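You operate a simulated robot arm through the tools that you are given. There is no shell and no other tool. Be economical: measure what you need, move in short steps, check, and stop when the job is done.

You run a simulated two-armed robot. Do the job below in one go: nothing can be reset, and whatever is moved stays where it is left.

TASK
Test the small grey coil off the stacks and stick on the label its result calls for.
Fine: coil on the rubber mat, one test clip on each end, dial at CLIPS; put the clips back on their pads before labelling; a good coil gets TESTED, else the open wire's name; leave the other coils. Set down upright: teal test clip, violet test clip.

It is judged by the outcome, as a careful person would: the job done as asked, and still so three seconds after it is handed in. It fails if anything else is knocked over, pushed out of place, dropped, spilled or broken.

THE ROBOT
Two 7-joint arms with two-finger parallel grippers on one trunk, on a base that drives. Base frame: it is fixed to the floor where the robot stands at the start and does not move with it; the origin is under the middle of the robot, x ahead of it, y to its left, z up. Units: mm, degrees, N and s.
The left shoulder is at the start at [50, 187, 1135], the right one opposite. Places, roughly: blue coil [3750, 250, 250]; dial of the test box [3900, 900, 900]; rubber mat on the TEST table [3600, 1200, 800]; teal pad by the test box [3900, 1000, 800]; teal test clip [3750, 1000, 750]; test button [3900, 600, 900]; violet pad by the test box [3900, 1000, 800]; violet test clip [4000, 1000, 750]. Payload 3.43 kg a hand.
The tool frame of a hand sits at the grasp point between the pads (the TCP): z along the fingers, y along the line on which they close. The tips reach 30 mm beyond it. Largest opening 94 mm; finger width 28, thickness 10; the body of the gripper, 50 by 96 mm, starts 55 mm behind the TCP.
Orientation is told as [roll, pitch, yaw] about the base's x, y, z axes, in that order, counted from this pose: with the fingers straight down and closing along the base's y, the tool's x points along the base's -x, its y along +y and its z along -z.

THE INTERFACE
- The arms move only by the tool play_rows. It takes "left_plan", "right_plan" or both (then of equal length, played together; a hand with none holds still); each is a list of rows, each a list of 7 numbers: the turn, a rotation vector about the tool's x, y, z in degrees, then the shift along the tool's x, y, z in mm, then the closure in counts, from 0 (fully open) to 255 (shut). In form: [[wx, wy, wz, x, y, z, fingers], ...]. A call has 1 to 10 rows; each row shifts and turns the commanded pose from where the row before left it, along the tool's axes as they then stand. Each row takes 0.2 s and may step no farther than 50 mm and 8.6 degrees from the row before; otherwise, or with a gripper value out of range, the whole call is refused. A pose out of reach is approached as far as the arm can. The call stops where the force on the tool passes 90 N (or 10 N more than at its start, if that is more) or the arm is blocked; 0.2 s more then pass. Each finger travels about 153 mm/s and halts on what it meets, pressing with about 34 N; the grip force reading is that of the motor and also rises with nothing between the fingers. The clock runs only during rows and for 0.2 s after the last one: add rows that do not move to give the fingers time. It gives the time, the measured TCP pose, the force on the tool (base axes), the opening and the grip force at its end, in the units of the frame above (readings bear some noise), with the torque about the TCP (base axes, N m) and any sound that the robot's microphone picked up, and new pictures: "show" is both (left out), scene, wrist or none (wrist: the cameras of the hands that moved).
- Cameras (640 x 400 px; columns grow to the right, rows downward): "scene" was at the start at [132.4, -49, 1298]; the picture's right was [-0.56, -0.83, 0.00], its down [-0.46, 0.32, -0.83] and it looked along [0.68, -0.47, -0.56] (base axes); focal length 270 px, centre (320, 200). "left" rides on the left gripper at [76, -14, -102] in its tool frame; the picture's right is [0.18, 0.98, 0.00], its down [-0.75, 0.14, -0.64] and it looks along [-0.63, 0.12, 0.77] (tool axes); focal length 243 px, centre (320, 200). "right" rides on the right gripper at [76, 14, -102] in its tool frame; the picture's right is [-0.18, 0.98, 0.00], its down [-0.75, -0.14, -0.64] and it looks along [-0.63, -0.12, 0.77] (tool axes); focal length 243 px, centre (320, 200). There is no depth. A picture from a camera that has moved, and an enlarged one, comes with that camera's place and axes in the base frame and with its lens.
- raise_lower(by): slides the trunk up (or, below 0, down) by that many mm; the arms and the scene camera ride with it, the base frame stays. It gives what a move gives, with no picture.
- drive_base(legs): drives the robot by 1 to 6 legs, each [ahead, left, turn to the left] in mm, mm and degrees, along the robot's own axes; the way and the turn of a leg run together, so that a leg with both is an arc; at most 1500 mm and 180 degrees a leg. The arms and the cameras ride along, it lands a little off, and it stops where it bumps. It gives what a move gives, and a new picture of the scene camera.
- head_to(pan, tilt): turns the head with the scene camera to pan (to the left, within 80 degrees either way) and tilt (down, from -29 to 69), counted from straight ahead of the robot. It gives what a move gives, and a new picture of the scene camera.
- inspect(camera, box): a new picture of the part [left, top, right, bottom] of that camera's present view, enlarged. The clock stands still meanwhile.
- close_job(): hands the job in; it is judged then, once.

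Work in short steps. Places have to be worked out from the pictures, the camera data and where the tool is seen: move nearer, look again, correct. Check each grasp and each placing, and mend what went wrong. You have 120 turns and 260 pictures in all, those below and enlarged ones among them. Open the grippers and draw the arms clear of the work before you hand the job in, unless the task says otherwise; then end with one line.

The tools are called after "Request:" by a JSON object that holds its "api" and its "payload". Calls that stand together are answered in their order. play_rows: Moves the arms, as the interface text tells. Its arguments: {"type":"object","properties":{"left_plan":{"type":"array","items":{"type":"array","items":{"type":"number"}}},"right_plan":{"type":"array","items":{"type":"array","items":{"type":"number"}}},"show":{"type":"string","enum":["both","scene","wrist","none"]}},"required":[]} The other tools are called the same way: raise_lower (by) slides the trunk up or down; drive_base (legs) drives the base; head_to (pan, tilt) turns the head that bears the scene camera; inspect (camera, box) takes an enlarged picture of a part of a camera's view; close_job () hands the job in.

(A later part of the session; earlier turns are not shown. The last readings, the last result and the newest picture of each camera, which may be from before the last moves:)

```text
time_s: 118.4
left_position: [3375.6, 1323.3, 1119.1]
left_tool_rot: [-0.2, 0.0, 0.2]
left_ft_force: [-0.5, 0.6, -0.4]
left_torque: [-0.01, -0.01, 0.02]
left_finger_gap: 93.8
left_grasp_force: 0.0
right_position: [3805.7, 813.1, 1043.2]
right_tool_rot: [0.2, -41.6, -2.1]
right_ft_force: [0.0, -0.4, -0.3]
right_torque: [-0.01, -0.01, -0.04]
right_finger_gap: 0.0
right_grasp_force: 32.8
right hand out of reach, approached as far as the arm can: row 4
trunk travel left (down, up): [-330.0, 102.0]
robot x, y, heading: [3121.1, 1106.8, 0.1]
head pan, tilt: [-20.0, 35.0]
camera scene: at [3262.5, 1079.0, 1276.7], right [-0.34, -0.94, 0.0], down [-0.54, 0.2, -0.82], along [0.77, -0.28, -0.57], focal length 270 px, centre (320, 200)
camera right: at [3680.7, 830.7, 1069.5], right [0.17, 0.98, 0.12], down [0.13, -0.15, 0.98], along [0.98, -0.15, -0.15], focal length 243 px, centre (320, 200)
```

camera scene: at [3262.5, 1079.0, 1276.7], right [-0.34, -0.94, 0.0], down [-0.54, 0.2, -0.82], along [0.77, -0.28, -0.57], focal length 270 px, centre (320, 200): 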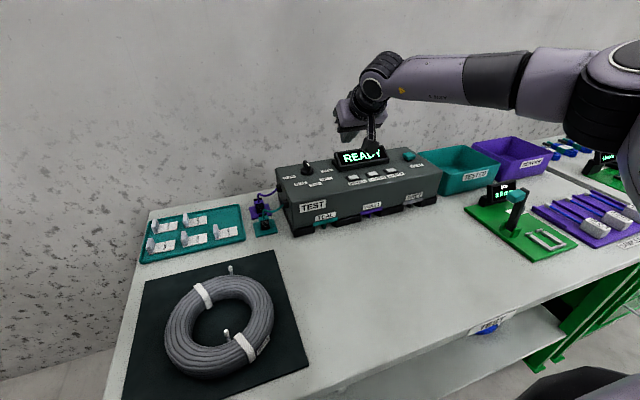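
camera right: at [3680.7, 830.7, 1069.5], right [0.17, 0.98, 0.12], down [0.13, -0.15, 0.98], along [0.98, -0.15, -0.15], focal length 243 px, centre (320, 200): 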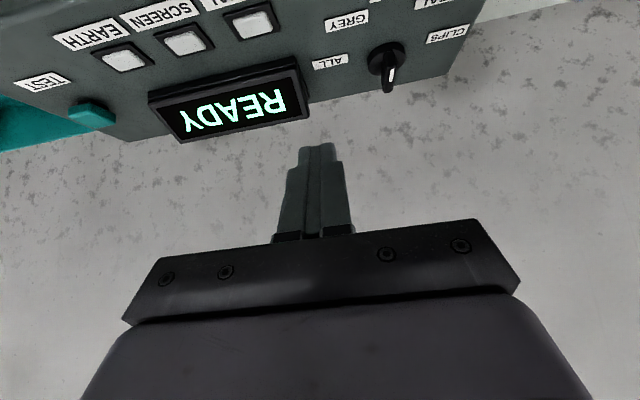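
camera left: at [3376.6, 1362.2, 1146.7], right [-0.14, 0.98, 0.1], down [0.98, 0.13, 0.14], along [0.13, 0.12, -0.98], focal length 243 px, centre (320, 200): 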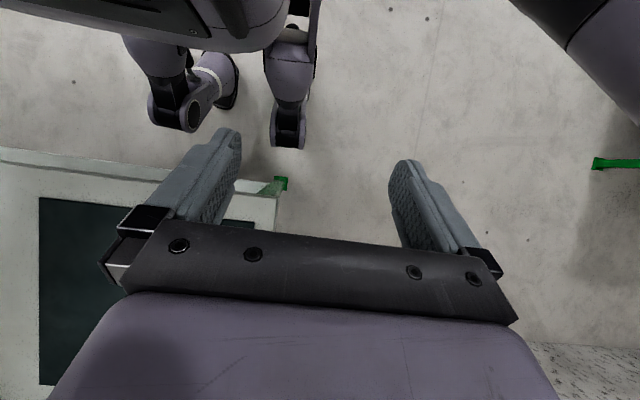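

The forward tilt gains a lot of reach (x=3806). I zoom the wrist view to read the dial pointer.

Request:
{"api": "inspect", "payload": {"camera": "right", "box": [300, 0, 480, 112]}}

Request:
{"api": "inspect", "payload": {"camera": "scene", "box": [270, 145, 350, 195]}}

```text
3.56 times, centred on (390, 56) of right
camera zoom: at [3680.7, 830.7, 1069.5], right [0.17, 0.98, 0.12], down [0.13, -0.15, 0.98], along [0.98, -0.15, -0.15], focal length 863 px, centre (71, 712)
```

zoom: 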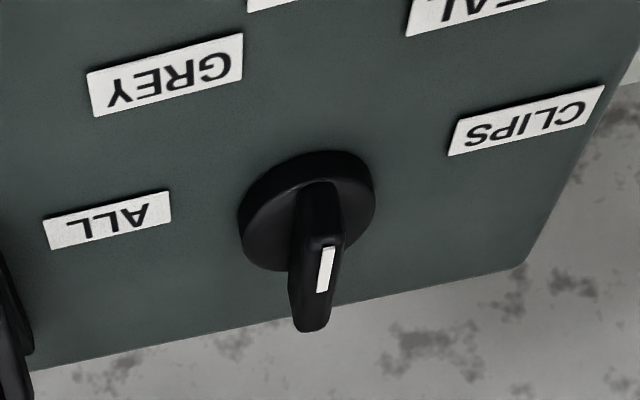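

```text
8.00 times, centred on (310, 170) of scene
camera zoom: at [3262.5, 1079.0, 1276.7], right [-0.34, -0.94, 0.0], down [-0.54, 0.2, -0.82], along [0.77, -0.28, -0.57], focal length 2164 px, centre (400, 440)
```

zoom: 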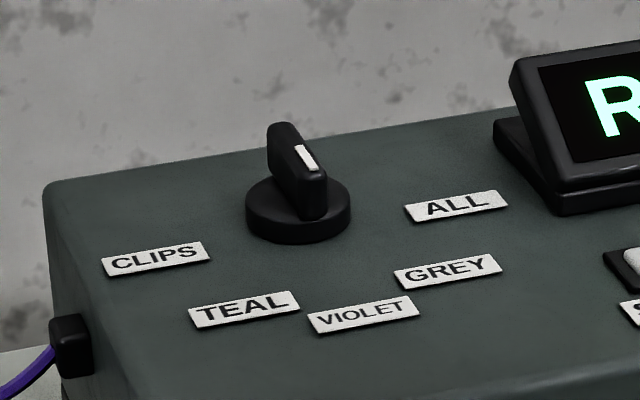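

The pointer faces VIOLET, and the dial centre is at ≈[3912, 881], box top ≈895, bar up to ≈935. Turning the robot left brings its right shoulder nearer, so I back off, turn 35° left and slide right to face the dial.

Request:
{"api": "drive_base", "payload": {"legs": [[-70, 0, 0], [0, 0, 35], [-200, -285, 0]]}}

```text
time_s: 123.7
left_position: [3134.8, 1082.0, 1119.5]
left_tool_rot: [-0.1, 0.1, 35.2]
left_ft_force: [0.9, -0.3, 0.0]
left_torque: [0.0, 0.01, -0.03]
left_finger_gap: 93.9
left_grasp_force: 0.0
right_position: [3777.4, 912.7, 1045.1]
right_tool_rot: [0.2, -41.7, 32.9]
right_ft_force: [0.1, 0.7, -0.5]
right_torque: [0.01, -0.01, -0.06]
right_finger_gap: 0.1
right_grasp_force: 33.0
trunk travel left (down, up): [-330.0, 102.0]
robot x, y, heading: [3054.1, 762.4, 34.9]
head pan, tilt: [-20.0, 35.0]
camera scene: at [3182.7, 818.6, 1276.6], right [0.26, -0.96, 0.0], down [-0.55, -0.15, -0.82], along [0.79, 0.22, -0.57], focal length 270 px, centre (320, 200)
```

scene: 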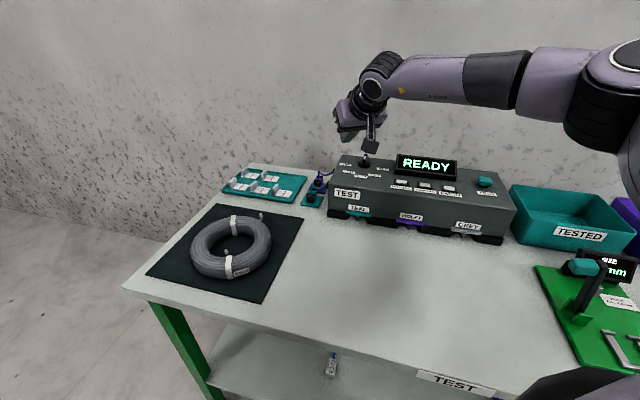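

I advance to near the table limit and turn the tilted hand back to point along +x.

Request:
{"api": "drive_base", "payload": {"legs": [[52, -36, 0]]}}

Request:
{"api": "play_rows", "payload": {"right_plan": [[5.5, 0, 6.2, 0, 0, 0, 255], [5.5, 0, 6.2, 0, 0, 0, 255], [5.5, 0, 6.2, 0, 0, 0, 255], [5.5, 0, 6.2, 0, 0, 0, 255], [0, 0, 0, 0, -35, 0, 255], [0, 0, 0, 0, -25, 0, 255]], "show": "both"}}

```text
time_s: 124.7
left_position: [3196.2, 1082.6, 1120.1]
left_tool_rot: [0.0, -0.1, 35.1]
left_ft_force: [0.9, 0.3, -0.6]
left_torque: [-0.01, 0.03, 0.03]
left_finger_gap: 94.2
left_grasp_force: 0.1
right_position: [3843.6, 911.6, 1044.1]
right_tool_rot: [0.3, -41.7, 32.7]
right_ft_force: [0.6, -0.6, -0.4]
right_torque: [0.0, -0.02, 0.03]
right_finger_gap: 0.0
right_grasp_force: 33.0
trunk travel left (down, up): [-330.0, 102.0]
robot x, y, heading: [3109.5, 758.8, 35.2]
head pan, tilt: [-20.0, 35.0]
camera scene: at [3245.8, 818.4, 1276.5], right [0.26, -0.97, 0.0], down [-0.55, -0.15, -0.82], along [0.79, 0.21, -0.57], focal length 270 px, centre (320, 200)
```

scene: 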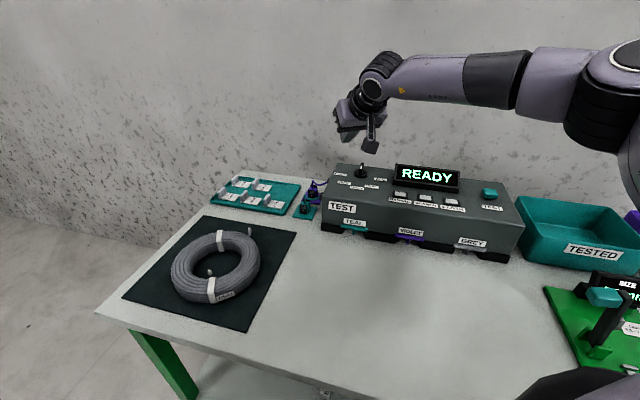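

```text
time_s: 126.1
left_position: [3196.9, 1082.8, 1120.9]
left_tool_rot: [-0.1, 0.0, 35.1]
left_ft_force: [-0.2, -0.4, -0.1]
left_torque: [0.02, -0.01, -0.01]
left_finger_gap: 94.0
left_grasp_force: 0.1
right_position: [3819.9, 805.5, 1049.1]
right_tool_rot: [0.4, -41.6, -0.6]
right_ft_force: [-0.2, -0.1, -0.2]
right_torque: [-0.04, -0.02, -0.03]
right_finger_gap: 0.1
right_grasp_force: 33.1
right hand out of reach, approached as far as the arm can: row 1, 2, 3, 4
trunk travel left (down, up): [-330.0, 102.0]
robot x, y, heading: [3114.6, 759.7, 35.2]
head pan, tilt: [-20.0, 35.0]
camera scene: at [3245.0, 818.2, 1276.6], right [0.26, -0.97, 0.0], down [-0.55, -0.15, -0.82], along [0.79, 0.21, -0.57], focal length 270 px, centre (320, 200)
camera right: at [3695.1, 820.0, 1074.2], right [0.14, 0.98, 0.13], down [0.14, -0.15, 0.98], along [0.98, -0.12, -0.15], focal length 243 px, centre (320, 200)
```

scene: 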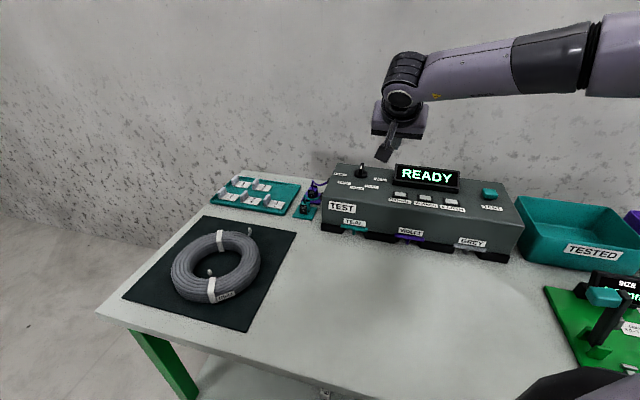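
right: 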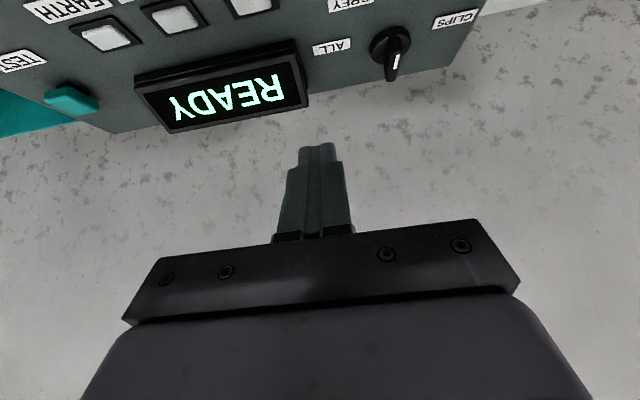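

I slide the hand to y≈850 (between display and knob), then lower and extend toward the knob's front-right side, adding tilt.

Request:
{"api": "play_rows", "payload": {"right_plan": [[0, 0, 0, 0, 45, 0, 255], [0, 0, 0, 25, 0, 30, 255], [0, 0, 0, 25, 0, 30, 255], [0, -8, 0, 0, 0, 0, 255], [0, 0, 0, -20, 0, 25, 255], [0, 0, 0, -20, 0, 25, 255]], "show": "both"}}

```text
time_s: 127.5
left_position: [3197.0, 1082.1, 1119.6]
left_tool_rot: [-0.1, 0.1, 35.1]
left_ft_force: [-0.2, -0.5, 0.5]
left_torque: [0.01, -0.03, 0.02]
left_finger_gap: 94.0
left_grasp_force: 0.0
right_position: [3871.2, 827.8, 981.4]
right_tool_rot: [0.4, -49.8, -0.5]
right_ft_force: [0.1, -0.4, 0.2]
right_torque: [0.01, 0.0, -0.04]
right_finger_gap: 0.1
right_grasp_force: 33.3
right hand out of reach, approached as far as the arm can: row 3, 5, 6
trunk travel left (down, up): [-330.0, 102.0]
robot x, y, heading: [3115.6, 761.0, 35.4]
head pan, tilt: [-20.0, 35.0]
camera scene: at [3245.2, 818.3, 1276.6], right [0.26, -0.97, 0.0], down [-0.55, -0.15, -0.82], along [0.79, 0.21, -0.57], focal length 270 px, centre (320, 200)
camera right: at [3744.1, 841.0, 988.4], right [0.12, 0.98, 0.14], down [0.0, -0.15, 0.99], along [0.99, -0.12, -0.02], focal length 243 px, centre (320, 200)
```

scene: 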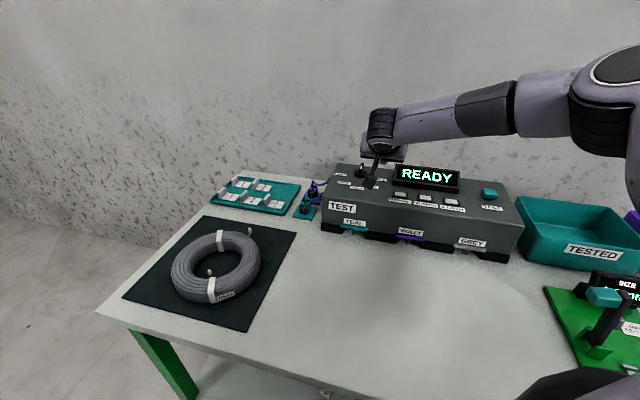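
right: 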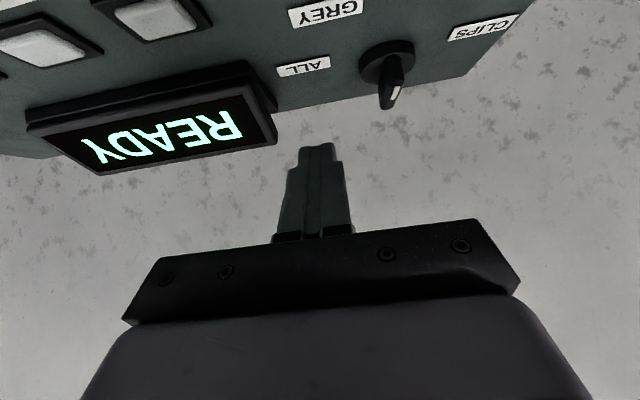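

The tips sit just right of the knob, and the geometry agrees (knob centre ≈[3909, 879]). I lower the tips beside the bar and then push left, watching the force.

Request:
{"api": "play_rows", "payload": {"right_plan": [[0, 0, 0, 12, 5, 15, 255], [0, 0, 0, 12, 5, 15, 255], [0, 0, 0, 0, 10, 0, 255], [0, 0, 0, 0, 0, 0, 255]], "show": "both"}}

```text
time_s: 128.5
left_position: [3195.1, 1082.5, 1120.1]
left_tool_rot: [-0.1, 0.0, 35.1]
left_ft_force: [-0.3, 0.5, 0.3]
left_torque: [-0.04, -0.01, -0.02]
left_finger_gap: 93.9
left_grasp_force: 0.0
right_position: [3861.9, 820.3, 957.0]
right_tool_rot: [0.3, -49.6, -0.4]
right_ft_force: [0.9, 0.0, -0.4]
right_torque: [-0.03, 0.03, 0.02]
right_finger_gap: 0.0
right_grasp_force: 33.5
right hand out of reach, approached as far as the arm can: row 1, 2, 3
trunk travel left (down, up): [-330.0, 102.0]
robot x, y, heading: [3111.2, 760.9, 34.8]
head pan, tilt: [-20.0, 35.0]
camera scene: at [3245.1, 818.3, 1276.6], right [0.26, -0.97, 0.0], down [-0.55, -0.15, -0.82], along [0.79, 0.21, -0.57], focal length 270 px, centre (320, 200)
camera right: at [3734.2, 835.2, 964.2], right [0.12, 0.98, 0.14], down [0.0, -0.15, 0.99], along [0.99, -0.12, -0.02], focal length 243 px, centre (320, 200)
```

scene: 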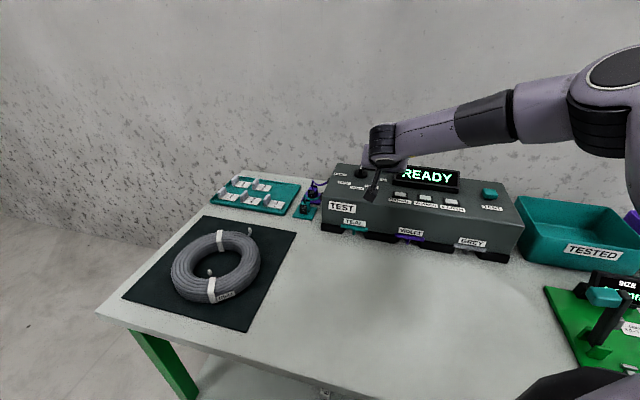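
right: 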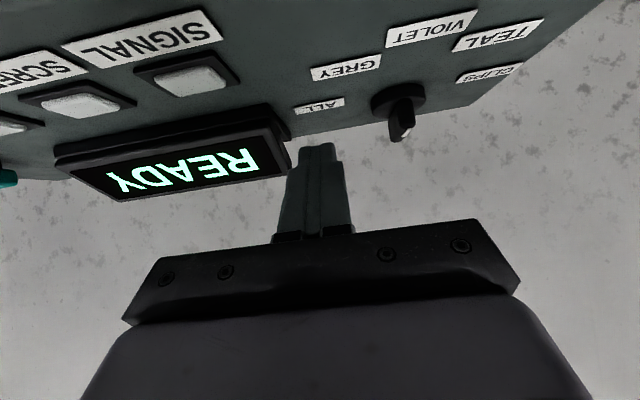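

The arm is at full stretch here. I lift, slide the base about 220 mm toward +y so the shoulder lines up with the dial, then bring the hand back to the knob's right side.

Request:
{"api": "play_rows", "payload": {"right_plan": [[0, 0, 0, -25, 0, -22, 255], [0, 0, 0, -25, 0, -22, 255], [0, 0, 0, -12, 0, -10, 255]], "show": "none"}}

Request:
{"api": "drive_base", "payload": {"legs": [[136, 178, 0]]}}

Request:
{"api": "play_rows", "payload": {"right_plan": [[0, 0, 0, 0, -40, 0, 255], [0, 0, 0, 0, -40, 0, 255], [0, 0, 0, 0, -40, 0, 255], [0, 0, 0, 0, -40, 0, 255], [0, 0, 0, 0, -40, 0, 255], [0, 0, 0, 0, 0, 0, 255]], "show": "both"}}

```text
time_s: 129.3
left_position: [3195.5, 1083.1, 1120.1]
left_tool_rot: [-0.1, 0.1, 35.1]
left_ft_force: [0.2, -0.8, -0.2]
left_torque: [-0.03, 0.01, 0.03]
left_finger_gap: 94.0
left_grasp_force: 0.0
right_position: [3862.5, 819.7, 1038.2]
right_tool_rot: [0.3, -49.7, -0.5]
right_ft_force: [0.6, 0.3, -0.4]
right_torque: [0.03, 0.01, -0.04]
right_finger_gap: 0.0
right_grasp_force: 33.6
trunk travel left (down, up): [-330.0, 102.0]
robot x, y, heading: [3111.8, 761.6, 34.9]
head pan, tilt: [-20.0, 35.0]
```

```text
time_s: 131.6
left_position: [3200.2, 1308.6, 1119.8]
left_tool_rot: [-0.1, 0.0, 35.1]
left_ft_force: [-0.3, 0.6, 0.0]
left_torque: [-0.03, -0.04, 0.02]
left_finger_gap: 94.1
left_grasp_force: 0.1
right_position: [3865.3, 1045.7, 1038.3]
right_tool_rot: [0.3, -49.7, -0.5]
right_ft_force: [-0.1, 0.2, 0.0]
right_torque: [0.01, 0.02, 0.02]
right_finger_gap: 0.1
right_grasp_force: 33.3
trunk travel left (down, up): [-330.0, 102.0]
robot x, y, heading: [3116.4, 987.1, 34.9]
head pan, tilt: [-20.0, 35.0]
camera scene: at [3249.1, 1044.4, 1276.6], right [0.26, -0.97, 0.0], down [-0.55, -0.15, -0.82], along [0.79, 0.21, -0.57], focal length 270 px, centre (320, 200)
```

scene: 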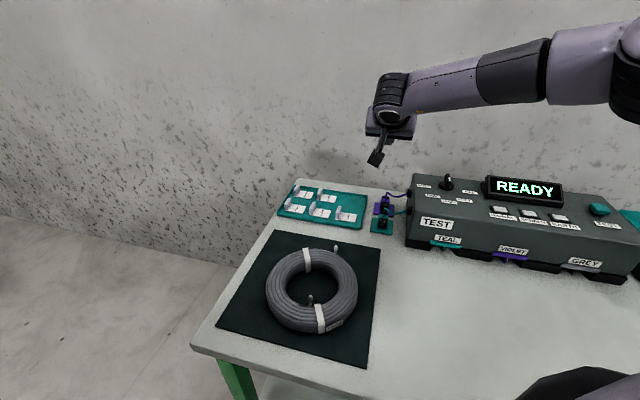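

```text
time_s: 133.0
left_position: [3200.5, 1308.6, 1120.3]
left_tool_rot: [-0.1, 0.0, 35.1]
left_ft_force: [0.9, -0.4, -0.1]
left_torque: [0.03, 0.02, 0.0]
left_finger_gap: 93.8
left_grasp_force: 0.1
right_position: [3865.4, 843.4, 1036.0]
right_tool_rot: [0.2, -49.6, -0.5]
right_ft_force: [-0.5, 0.4, -0.5]
right_torque: [0.01, -0.03, 0.01]
right_finger_gap: 0.0
right_grasp_force: 32.7
trunk travel left (down, up): [-330.0, 102.0]
robot x, y, heading: [3115.7, 985.4, 35.0]
head pan, tilt: [-20.0, 35.0]
camera scene: at [3249.1, 1044.3, 1276.6], right [0.26, -0.97, 0.0], down [-0.55, -0.15, -0.82], along [0.79, 0.21, -0.57], focal length 270 px, centre (320, 200)
camera right: at [3737.3, 858.4, 1044.4], right [0.12, 0.98, 0.14], down [0.0, -0.14, 0.99], along [0.99, -0.12, -0.02], focal length 243 px, centre (320, 200)
```

scene: 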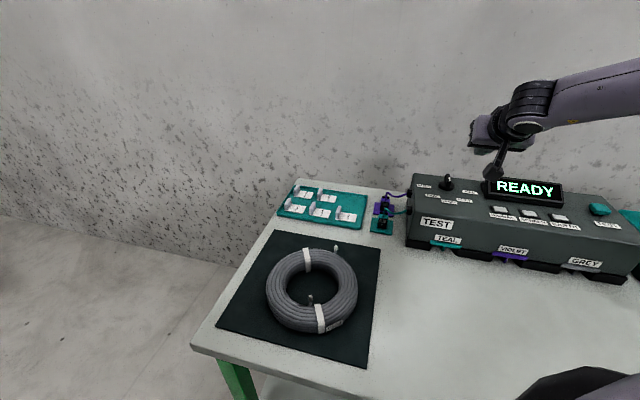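
right: 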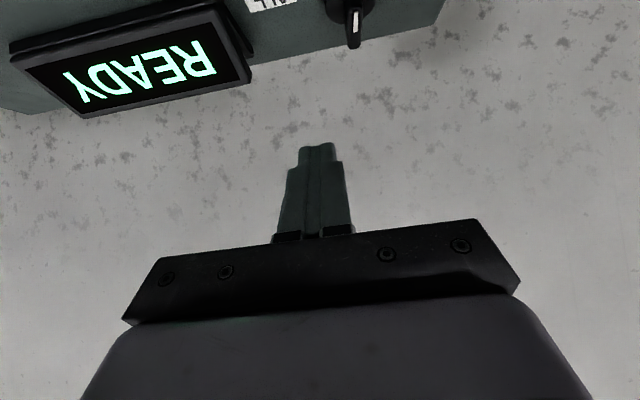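

Now I lower beside the bar to TCP ≈[3880, 846, 942].

Request:
{"api": "play_rows", "payload": {"right_plan": [[0, 0, 0, 21, 1, 24, 255], [0, 0, 0, 21, 1, 24, 255], [0, 0, 0, 20, 1, 24, 255], [0, 0, 0, 0, 0, 0, 255]], "show": "both"}}

Request:
{"api": "inspect", "payload": {"camera": "scene", "box": [400, 130, 540, 220]}}

```text
time_s: 134.0
left_position: [3199.7, 1306.5, 1118.5]
left_tool_rot: [-0.1, 0.0, 35.0]
left_ft_force: [0.0, -0.8, 0.5]
left_torque: [-0.01, -0.03, 0.0]
left_finger_gap: 94.1
left_grasp_force: 0.1
right_position: [3879.6, 849.5, 944.4]
right_tool_rot: [0.2, -49.7, -0.6]
right_ft_force: [0.9, -0.4, 0.1]
right_torque: [0.0, -0.02, 0.0]
right_finger_gap: 0.0
right_grasp_force: 32.5
trunk travel left (down, up): [-330.0, 102.0]
robot x, y, heading: [3113.5, 984.9, 35.3]
head pan, tilt: [-20.0, 35.0]
camera scene: at [3249.0, 1044.1, 1276.6], right [0.26, -0.97, 0.0], down [-0.55, -0.15, -0.82], along [0.79, 0.21, -0.57], focal length 270 px, centre (320, 200)
camera right: at [3752.6, 863.3, 951.9], right [0.13, 0.98, 0.14], down [0.0, -0.14, 0.99], along [0.99, -0.12, -0.02], focal length 243 px, centre (320, 200)
```

scene: 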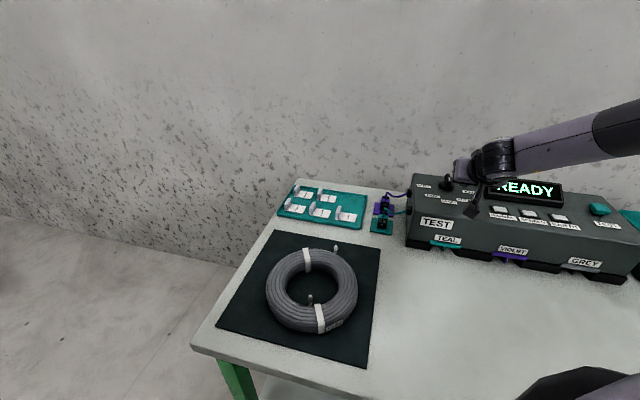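
right: 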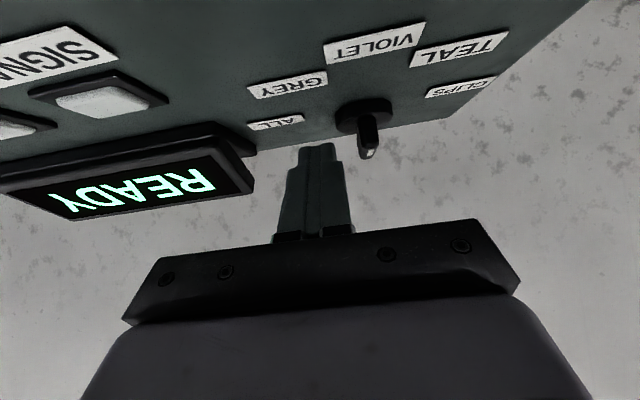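

```text
4.44 times, centred on (470, 175) of scene
camera zoom: at [3249.0, 1044.1, 1276.6], right [0.26, -0.97, 0.0], down [-0.55, -0.15, -0.82], along [0.79, 0.21, -0.57], focal length 1202 px, centre (-347, 311)
```

zoom: 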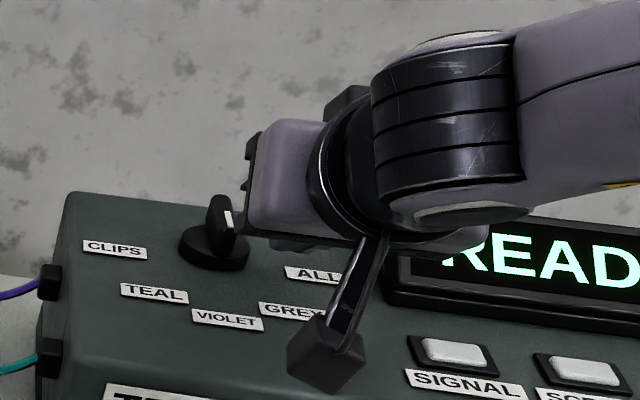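

The tip needs to sit a little lower and farther back for a clean sweep: push along y with the leading edge at x≈3900 so the bar's front end swings left. I push to y≈880 and check.

Request:
{"api": "play_rows", "payload": {"right_plan": [[0, 0, 0, 12.6, 0, -2.4, 255], [0, 0, 0, 0, 8, 0, 255], [0, 0, 0, 0, 8, 0, 255], [0, 0, 0, 0, 8, 0, 255], [0, 0, 0, 0, 6, 0, 255], [0, 0, 0, 0, 0, 0, 255]], "show": "wrist"}}

Request:
{"api": "inspect", "payload": {"camera": "scene", "box": [400, 130, 540, 220]}}

```text
time_s: 135.4
left_position: [3201.9, 1308.3, 1120.9]
left_tool_rot: [-0.1, 0.0, 35.1]
left_ft_force: [0.2, -0.4, -1.6]
left_torque: [0.0, -0.02, 0.02]
left_finger_gap: 94.1
left_grasp_force: 0.1
right_position: [3870.4, 878.2, 936.3]
right_tool_rot: [0.3, -49.8, -0.5]
right_ft_force: [0.1, -0.8, 0.5]
right_torque: [0.02, -0.05, -0.04]
right_finger_gap: 0.2
right_grasp_force: 32.6
trunk travel left (down, up): [-330.0, 102.0]
robot x, y, heading: [3113.7, 985.5, 35.0]
head pan, tilt: [-20.0, 35.0]
camera right: at [3743.1, 892.5, 943.1], right [0.12, 0.98, 0.14], down [0.0, -0.14, 0.99], along [0.99, -0.12, -0.02], focal length 243 px, centre (320, 200)
```

right: 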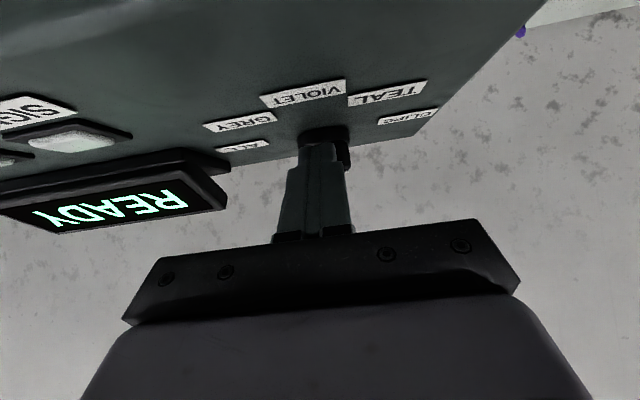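

```text
4.44 times, centred on (470, 175) of scene
camera zoom: at [3249.1, 1044.0, 1276.6], right [0.26, -0.97, 0.0], down [-0.55, -0.15, -0.82], along [0.79, 0.21, -0.57], focal length 1202 px, centre (-347, 311)
```

zoom: 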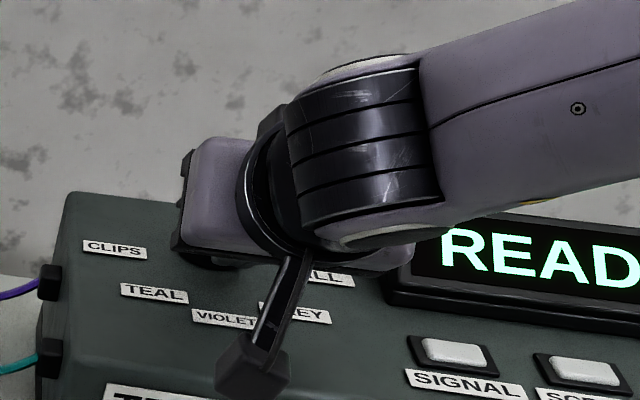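

The bar seems to move ahead of the finger, with little force. I continue to y≈893, nudge +x slightly, then back out to look.

Request:
{"api": "play_rows", "payload": {"right_plan": [[0, 0, 0, 0, 8, 0, 255], [0, 0, 0, 0, 7, 0, 255], [0, 0, 0, -2.5, 0, 3, 255], [0, 0, 0, 0, 0, 0, 255], [0, 0, 0, 16, 0, -19, 255], [0, 0, 0, -30, -30, -26, 255], [0, 0, 0, -30, -30, -26, 255]], "show": "wrist"}}

Request:
{"api": "inspect", "payload": {"camera": "scene", "box": [400, 130, 540, 220]}}

```text
time_s: 137.0
left_position: [3200.5, 1308.8, 1121.0]
left_tool_rot: [-0.1, 0.1, 35.1]
left_ft_force: [-0.2, 0.4, 0.6]
left_torque: [-0.01, 0.01, -0.01]
left_finger_gap: 93.9
left_grasp_force: 0.1
right_position: [3852.1, 832.3, 1013.7]
right_tool_rot: [0.3, -49.6, -0.6]
right_ft_force: [-1.0, 0.1, 0.2]
right_torque: [-0.01, -0.01, -0.04]
right_finger_gap: 0.0
right_grasp_force: 33.0
trunk travel left (down, up): [-330.0, 102.0]
robot x, y, heading: [3119.0, 988.6, 35.0]
head pan, tilt: [-20.0, 35.0]
camera right: at [3724.2, 847.7, 1021.0], right [0.12, 0.98, 0.14], down [0.0, -0.14, 0.99], along [0.99, -0.12, -0.02], focal length 243 px, centre (320, 200)
```

right: 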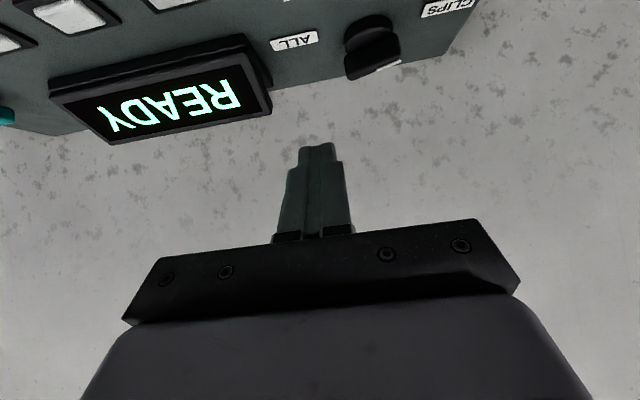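

```text
4.44 times, centred on (470, 175) of scene
camera zoom: at [3248.7, 1043.9, 1276.6], right [0.26, -0.97, 0.0], down [-0.55, -0.15, -0.82], along [0.79, 0.21, -0.57], focal length 1202 px, centre (-347, 311)
```

zoom: 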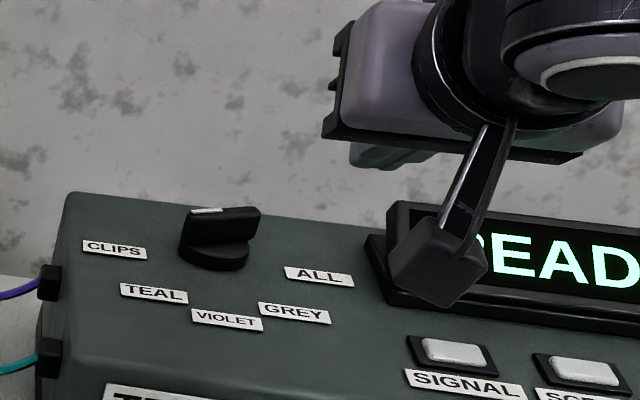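

The pointer now faces CLIPS, with the same small offset the VIOLET setting showed. Next I retract the right arm, back off, turn the robot to heading −35 and set it up for the left arm to reach the clips.

Request:
{"api": "play_rows", "payload": {"right_plan": [[0, 0, 0, 27, -10, -32, 255], [0, 0, 0, 27, -10, -32, 255], [0, 0, 0, 27, -10, -32, 255], [0, 0, 0, 27, -10, -32, 255], [0, 0, 0, 27, -10, -32, 255], [0, 0, 0, 27, -10, -32, 255], [0, 8.3, 0, 0, 0, 0, 128], [0, 8.3, 0, 0, 0, 0, 0], [0, 8.3, 0, 0, 0, 0, 0], [0, 8.3, 0, 0, 0, 0, 0]], "show": "none"}}

Request:
{"api": "drive_base", "payload": {"legs": [[-200, 0, 0], [0, 0, -70]]}}

```text
time_s: 139.2
left_position: [3200.5, 1307.8, 1120.1]
left_tool_rot: [0.0, 0.0, 35.1]
left_ft_force: [-0.4, -0.2, -0.7]
left_torque: [0.01, 0.02, 0.03]
left_finger_gap: 94.0
left_grasp_force: 0.0
right_position: [3654.8, 763.3, 1025.0]
right_tool_rot: [0.2, -16.4, -0.4]
right_ft_force: [0.7, -0.6, 0.5]
right_torque: [-0.01, 0.0, 0.01]
right_finger_gap: 93.9
right_grasp_force: 0.1
right hand out of reach, approached as far as the arm can: row 5, 6
trunk travel left (down, up): [-330.0, 102.0]
robot x, y, heading: [3119.0, 986.1, 35.0]
head pan, tilt: [-20.0, 35.0]
```

```text
time_s: 143.8
left_position: [3282.2, 906.2, 1120.6]
left_tool_rot: [-0.1, -0.1, -34.3]
left_ft_force: [0.1, -0.3, -0.1]
left_torque: [0.02, 0.0, 0.0]
left_finger_gap: 93.9
left_grasp_force: 0.0
right_position: [2932.7, 288.8, 1024.8]
right_tool_rot: [0.2, -16.5, -69.7]
right_ft_force: [-0.2, 0.8, 0.4]
right_torque: [0.01, 0.0, 0.03]
right_finger_gap: 94.1
right_grasp_force: 0.1
trunk travel left (down, up): [-330.0, 102.0]
robot x, y, heading: [2949.1, 871.2, -34.4]
head pan, tilt: [-20.0, 35.0]
camera scene: at [3052.1, 768.2, 1276.6], right [-0.81, -0.58, 0.0], down [-0.33, 0.47, -0.82], along [0.48, -0.67, -0.57], focal length 270 px, centre (320, 200)
```

scene: 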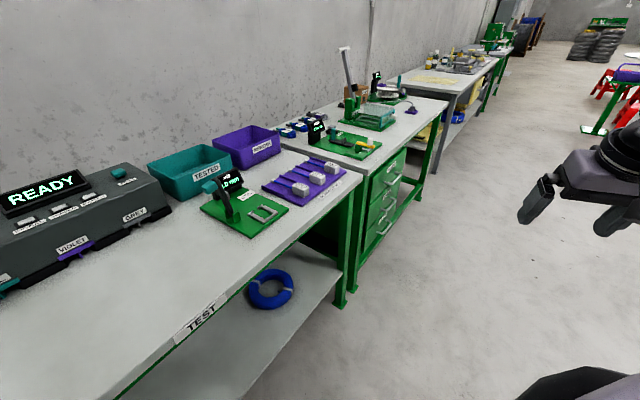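

I drive to about [3112, 975] and point the head at the clips.

Request:
{"api": "drive_base", "payload": {"legs": [[76, 178, 0]]}}

Request:
{"api": "head_to", "payload": {"pan": 38, "tilt": 38}}

```text
time_s: 146.0
left_position: [3443.9, 1010.6, 1119.8]
left_tool_rot: [-0.1, 0.0, -34.4]
left_ft_force: [-0.1, -0.8, -1.2]
left_torque: [0.0, -0.01, 0.03]
left_finger_gap: 94.1
left_grasp_force: 0.0
right_position: [3094.0, 393.2, 1025.5]
right_tool_rot: [0.2, -16.5, -69.9]
right_ft_force: [0.5, -1.0, 0.2]
right_torque: [0.01, -0.01, 0.03]
right_finger_gap: 94.1
right_grasp_force: 0.0
trunk travel left (down, up): [-330.0, 102.0]
robot x, y, heading: [3114.5, 980.4, -34.7]
head pan, tilt: [-20.0, 35.0]
camera scene: at [3214.8, 873.5, 1276.6], right [-0.81, -0.58, 0.0], down [-0.33, 0.47, -0.82], along [0.48, -0.67, -0.57], focal length 270 px, centre (320, 200)
```

scene: 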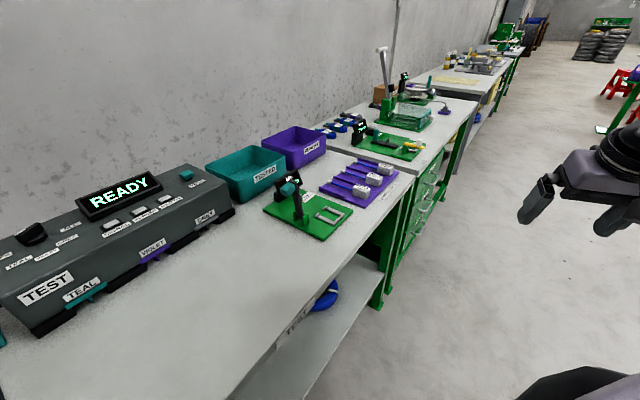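

```text
time_s: 147.3
left_position: [3446.1, 1008.3, 1119.1]
left_tool_rot: [-0.1, 0.0, -34.3]
left_ft_force: [-0.3, -0.5, -0.4]
left_torque: [-0.05, -0.01, -0.01]
left_finger_gap: 93.7
left_grasp_force: 0.1
right_position: [3094.4, 393.4, 1025.4]
right_tool_rot: [0.2, -16.5, -69.9]
right_ft_force: [-0.8, 0.2, -0.1]
right_torque: [0.01, 0.02, -0.02]
right_finger_gap: 93.9
right_grasp_force: 0.0
trunk travel left (down, up): [-330.0, 102.0]
robot x, y, heading: [3115.3, 973.8, -34.6]
head pan, tilt: [38.0, 38.0]
camera scene: at [3249.5, 950.3, 1272.1], right [0.06, -1.0, 0.0], down [-0.61, -0.04, -0.79], along [0.79, 0.05, -0.62], focal length 270 px, centre (320, 200)
```

scene: 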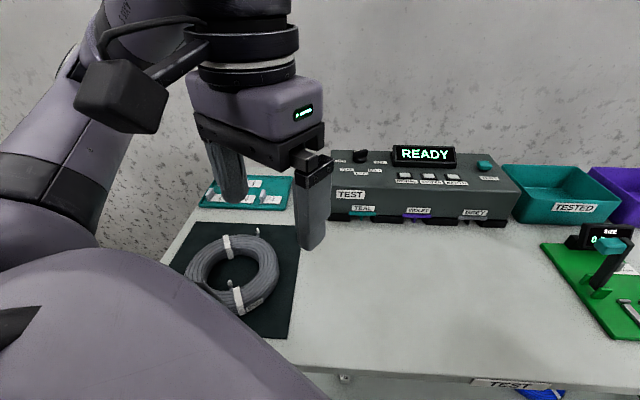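

I turn the left tool to yaw 0 and extend it toward the clips at a safe height.

Request:
{"api": "play_rows", "payload": {"left_plan": [[0, 0, -8.6, 0, 0, 0, 0], [0, 0, -8.6, 0, 0, 0, 0], [0, 0, -8.6, 0, 0, 0, 0], [0, 0, -8.6, 0, 0, 0, 0], [0, 0, 0, -45, 4, 10, 0], [0, 0, 0, -45, 4, 10, 0], [0, 0, 0, -45, 4, 10, 0], [0, 0, 0, -45, 4, 10, 0], [0, 0, 0, -45, 4, 10, 0], [0, 0, 0, -45, 0, 10, 0]], "show": "both"}}

```text
time_s: 149.5
left_position: [3719.2, 1032.1, 1060.8]
left_tool_rot: [0.0, 0.0, 0.1]
left_ft_force: [-0.1, -0.3, 0.2]
left_torque: [-0.03, 0.05, 0.01]
left_finger_gap: 94.0
left_grasp_force: 0.0
right_position: [3094.4, 392.9, 1024.6]
right_tool_rot: [0.2, -16.6, -70.0]
right_ft_force: [0.8, 0.3, -0.4]
right_torque: [-0.01, -0.04, -0.01]
right_finger_gap: 94.2
right_grasp_force: 0.1
trunk travel left (down, up): [-330.0, 102.0]
robot x, y, heading: [3114.4, 974.2, -34.4]
head pan, tilt: [38.0, 38.0]
camera scene: at [3249.9, 950.3, 1272.0], right [0.06, -1.0, 0.0], down [-0.61, -0.04, -0.79], along [0.79, 0.05, -0.62], focal length 270 px, centre (320, 200)
camera left: at [3642.2, 1019.0, 1163.0], right [-0.18, 0.98, 0.0], down [0.75, 0.14, 0.64], along [0.63, 0.12, -0.77], focal length 243 px, centre (320, 200)
```

scene: 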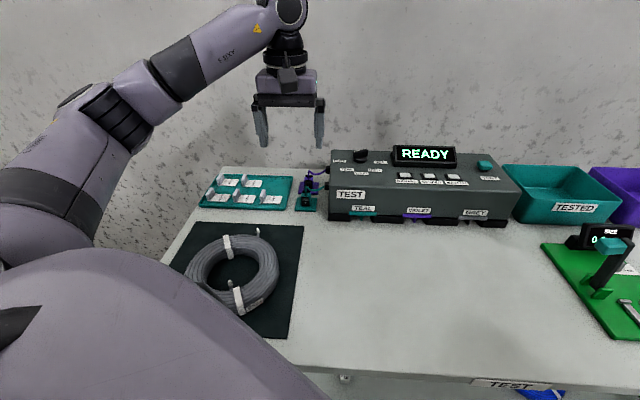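
left: 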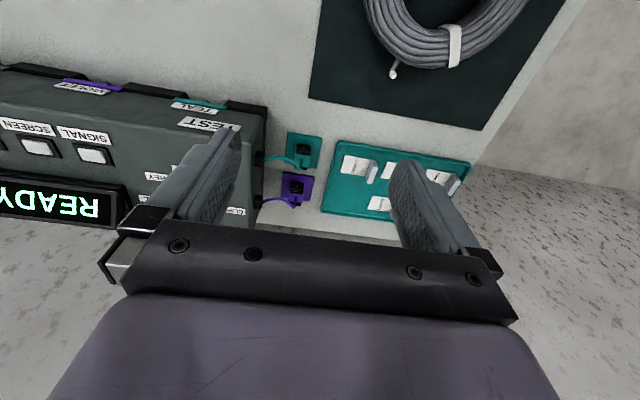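

Good reach. From this view: teal clip ≈[3840, 1027], violet ≈[3912, 1028]. I zoom in on the clips and on the coil.

Request:
{"api": "inspect", "payload": {"camera": "left", "box": [250, 115, 350, 215]}}

Request:
{"api": "inspect", "payload": {"camera": "scene", "box": [280, 155, 350, 215]}}

Request:
{"api": "inspect", "payload": {"camera": "scene", "box": [170, 215, 310, 315]}}

```text
4.00 times, centred on (300, 165) of left
camera zoom: at [3642.2, 1019.0, 1163.0], right [-0.18, 0.98, 0.0], down [0.75, 0.14, 0.64], along [0.63, 0.12, -0.77], focal length 970 px, centre (400, 340)
```

zoom: 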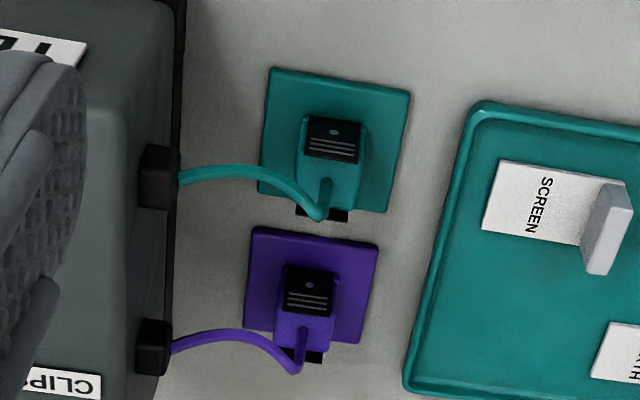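

```text
6.67 times, centred on (315, 185) of scene
camera zoom: at [3249.9, 950.3, 1272.0], right [0.06, -1.0, 0.0], down [-0.61, -0.04, -0.79], along [0.79, 0.05, -0.62], focal length 1804 px, centre (353, 300)
```

zoom: 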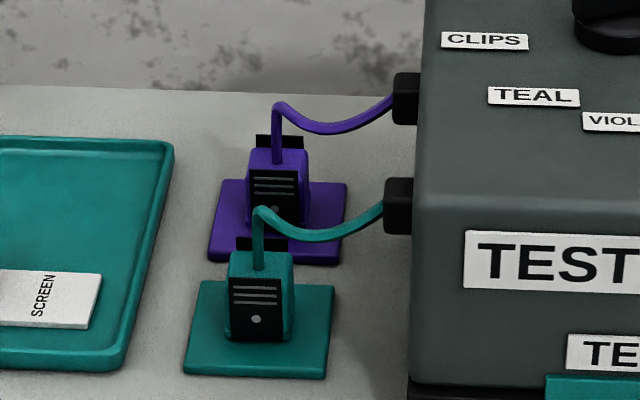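

```text
4.00 times, centred on (240, 265) of scene
camera zoom: at [3249.9, 950.3, 1272.0], right [0.06, -1.0, 0.0], down [-0.61, -0.04, -0.79], along [0.79, 0.05, -0.62], focal length 1082 px, centre (640, -60)
```

zoom: 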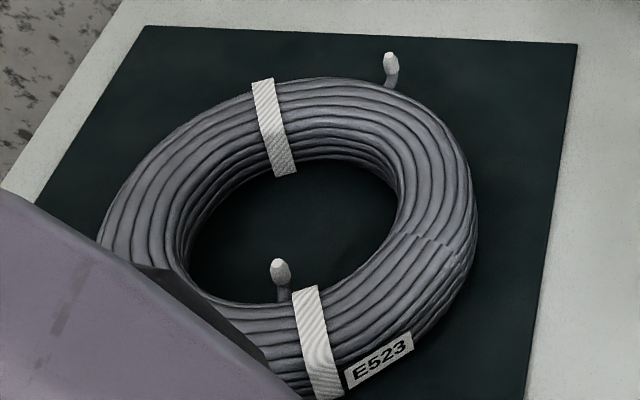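

The clips have black grip pads on their front and back faces and the cable runs off toward the box, so I must grip along x. That suits working from the table's left end with heading about −125. I retract the left arm and drive there by stages.

Request:
{"api": "play_rows", "payload": {"left_plan": [[0, 0, 0, 45, 0, -5, 0], [0, 0, 0, 45, 0, -5, 0], [0, 0, 0, 45, 0, -5, 0], [0, 0, 0, 45, 0, -5, 0], [0, 0, 0, 45, 0, -5, 0], [0, 0, 0, 45, 0, -5, 0]], "show": "none"}}

Request:
{"api": "drive_base", "payload": {"legs": [[-193, -72, 0], [-368, 536, 0], [500, 345, 0]]}}

```text
time_s: 150.9
left_position: [3441.7, 1028.8, 1090.4]
left_tool_rot: [0.0, 0.0, -0.1]
left_ft_force: [-0.1, 0.0, 1.2]
left_torque: [0.01, 0.02, -0.01]
left_finger_gap: 93.7
left_grasp_force: 0.2
right_position: [3094.7, 392.7, 1024.9]
right_tool_rot: [0.2, -16.4, -69.9]
right_ft_force: [-0.7, -0.3, -0.1]
right_torque: [0.01, 0.0, 0.01]
right_finger_gap: 94.0
right_grasp_force: 0.2
trunk travel left (down, up): [-330.0, 102.0]
robot x, y, heading: [3113.2, 977.2, -34.4]
head pan, tilt: [38.0, 38.0]
```

```text
time_s: 160.5
left_position: [3854.2, 1715.7, 1091.9]
left_tool_rot: [-0.1, -0.1, -1.1]
left_ft_force: [0.2, 0.1, 0.3]
left_torque: [0.05, 0.03, -0.02]
left_finger_gap: 93.9
left_grasp_force: 0.0
right_position: [3493.3, 1085.4, 1024.6]
right_tool_rot: [0.2, -16.5, -71.0]
right_ft_force: [0.3, 0.0, 0.3]
right_torque: [0.0, 0.04, 0.02]
right_finger_gap: 93.9
right_grasp_force: 0.1
trunk travel left (down, up): [-330.0, 102.0]
robot x, y, heading: [3523.7, 1669.9, -35.4]
head pan, tilt: [38.0, 38.0]
camera scene: at [3659.5, 1640.4, 1272.0], right [0.04, -1.0, 0.0], down [-0.62, -0.03, -0.79], along [0.79, 0.03, -0.62], focal length 270 px, centre (320, 200)
```

scene: 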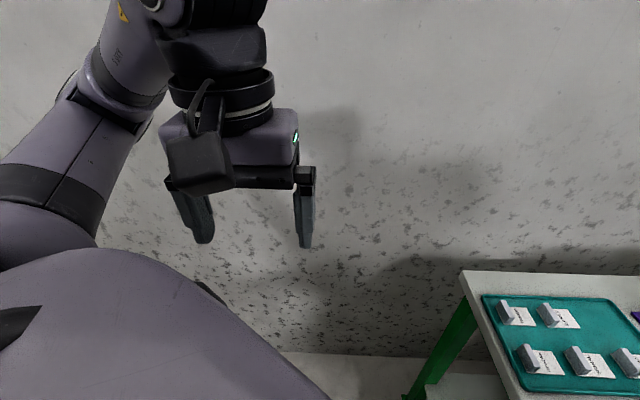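

I turn −90 here, then slide +x by about 150.

Request:
{"api": "drive_base", "payload": {"legs": [[0, 0, -89], [-86, 123, 0]]}}

Request:
{"api": "head_to", "payload": {"pan": 45, "tilt": 40}}

```text
time_s: 166.0
left_position: [3725.8, 1336.6, 1091.4]
left_tool_rot: [-0.2, -0.1, -90.3]
left_ft_force: [-0.1, 0.2, -0.4]
left_torque: [0.0, 0.02, -0.01]
left_finger_gap: 93.8
left_grasp_force: 0.0
right_position: [3090.2, 1687.9, 1025.1]
right_tool_rot: [0.2, -16.6, -160.1]
right_ft_force: [-0.3, 0.3, -0.8]
right_torque: [0.0, -0.01, 0.01]
right_finger_gap: 94.1
right_grasp_force: 0.0
trunk travel left (down, up): [-330.0, 102.0]
robot x, y, heading: [3673.2, 1663.1, -124.5]
head pan, tilt: [38.0, 38.0]
camera scene: at [3647.3, 1533.2, 1272.1], right [-1.0, -0.06, 0.0], down [-0.04, 0.61, -0.79], along [0.05, -0.79, -0.62], focal length 270 px, centre (320, 200)
```

scene: 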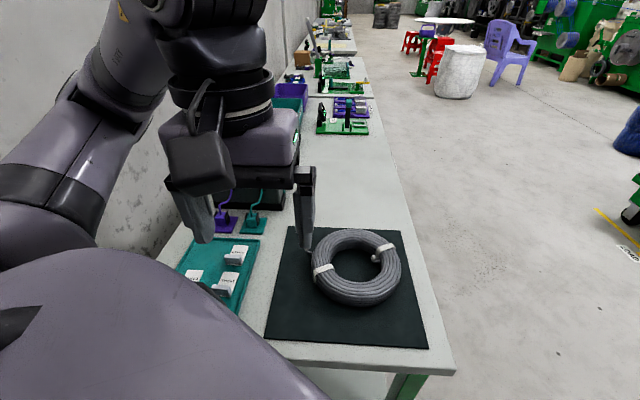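

```text
time_s: 166.7
left_position: [3725.6, 1337.4, 1091.3]
left_tool_rot: [-0.1, 0.1, -90.1]
left_ft_force: [-0.7, -1.0, 0.4]
left_torque: [-0.01, -0.01, -0.01]
left_finger_gap: 94.0
left_grasp_force: 0.0
right_position: [3089.7, 1687.6, 1025.3]
right_tool_rot: [0.2, -16.6, -160.0]
right_ft_force: [0.7, -0.1, 0.6]
right_torque: [-0.03, 0.01, -0.02]
right_finger_gap: 93.8
right_grasp_force: 0.1
trunk travel left (down, up): [-330.0, 102.0]
robot x, y, heading: [3672.5, 1666.4, -124.5]
head pan, tilt: [45.0, 40.0]
camera scene: at [3657.1, 1535.8, 1269.1], right [-0.98, -0.18, 0.0], down [-0.12, 0.63, -0.77], along [0.14, -0.75, -0.64], focal length 270 px, centre (320, 200)
```

scene: 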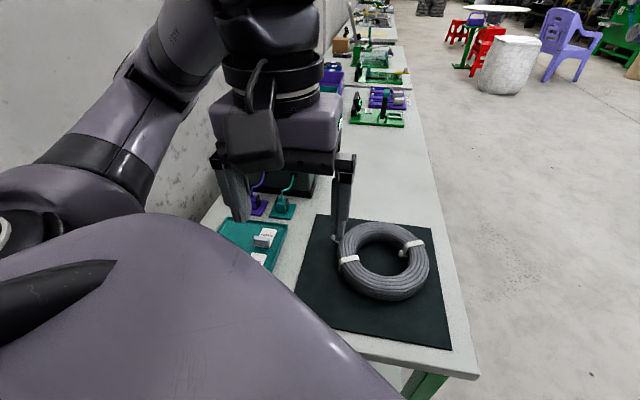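

I move the left hand in front of and above the teal clip.

Request:
{"api": "play_rows", "payload": {"left_plan": [[0, 0, 0, -40, 20, 15, 0], [0, 0, 0, -40, 20, 15, 0], [0, 0, 0, -40, 20, 20, 0], [0, 0, 0, -40, 20, 20, 0], [0, 0, 0, -40, 20, 25, 0], [0, 0, 0, -40, 14, 25, 0], [0, 0, 0, -10, 0, 0, 0]], "show": "both"}}

```text
refused: row 5 steps farther than a row can; nothing moved
```

Request:
{"api": "play_rows", "payload": {"left_plan": [[0, 0, 0, -38, 18, 15, 0], [0, 0, 0, -38, 18, 15, 0], [0, 0, 0, -38, 18, 20, 0], [0, 0, 0, -38, 18, 20, 0], [0, 0, 0, -36, 18, 20, 0], [0, 0, 0, -36, 18, 20, 0], [0, 0, 0, -26, 6, 20, 0]], "show": "both"}}

```text
time_s: 168.3
left_position: [3838.7, 1083.1, 963.3]
left_tool_rot: [-0.1, -0.1, -90.1]
left_ft_force: [1.0, 0.1, -0.5]
left_torque: [-0.03, -0.02, -0.01]
left_finger_gap: 93.9
left_grasp_force: 0.0
right_position: [3090.5, 1687.7, 1025.0]
right_tool_rot: [0.2, -16.5, -160.0]
right_ft_force: [-0.2, 0.9, 0.3]
right_torque: [-0.01, -0.02, 0.01]
right_finger_gap: 93.9
right_grasp_force: 0.0
trunk travel left (down, up): [-330.0, 102.0]
robot x, y, heading: [3672.9, 1668.8, -124.6]
head pan, tilt: [45.0, 40.0]
camera scene: at [3657.2, 1535.5, 1269.0], right [-0.98, -0.18, 0.0], down [-0.12, 0.63, -0.77], along [0.14, -0.75, -0.64], focal length 270 px, centre (320, 200)
camera left: at [3823.9, 1160.7, 1064.6], right [0.98, 0.18, 0.0], down [0.14, -0.75, 0.64], along [0.12, -0.63, -0.77], focal length 243 px, centre (320, 200)
```

scene: 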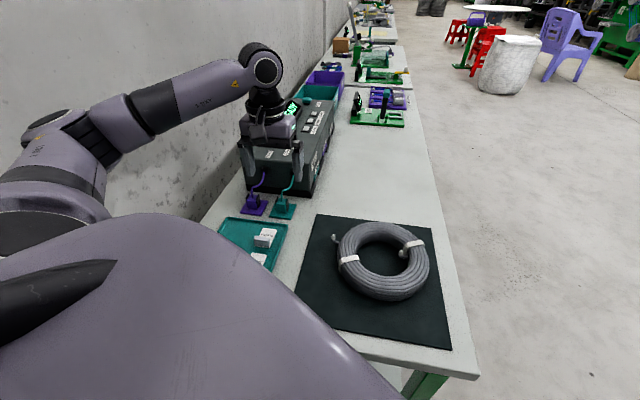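
left: 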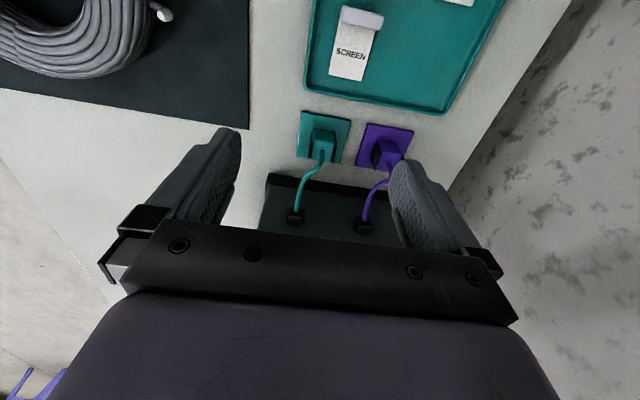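

Request:
{"api": "inspect", "payload": {"camera": "left", "box": [270, 90, 430, 240]}}

```text
2.67 times, centred on (350, 165) of left
camera zoom: at [3823.9, 1160.7, 1064.6], right [0.98, 0.18, 0.0], down [0.14, -0.75, 0.64], along [0.12, -0.63, -0.77], focal length 647 px, centre (240, 293)
```

zoom: 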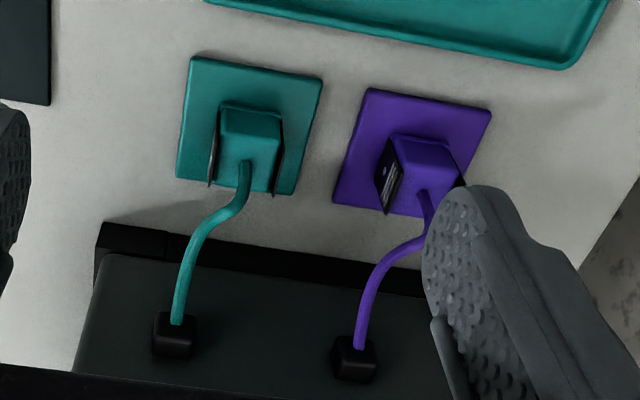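

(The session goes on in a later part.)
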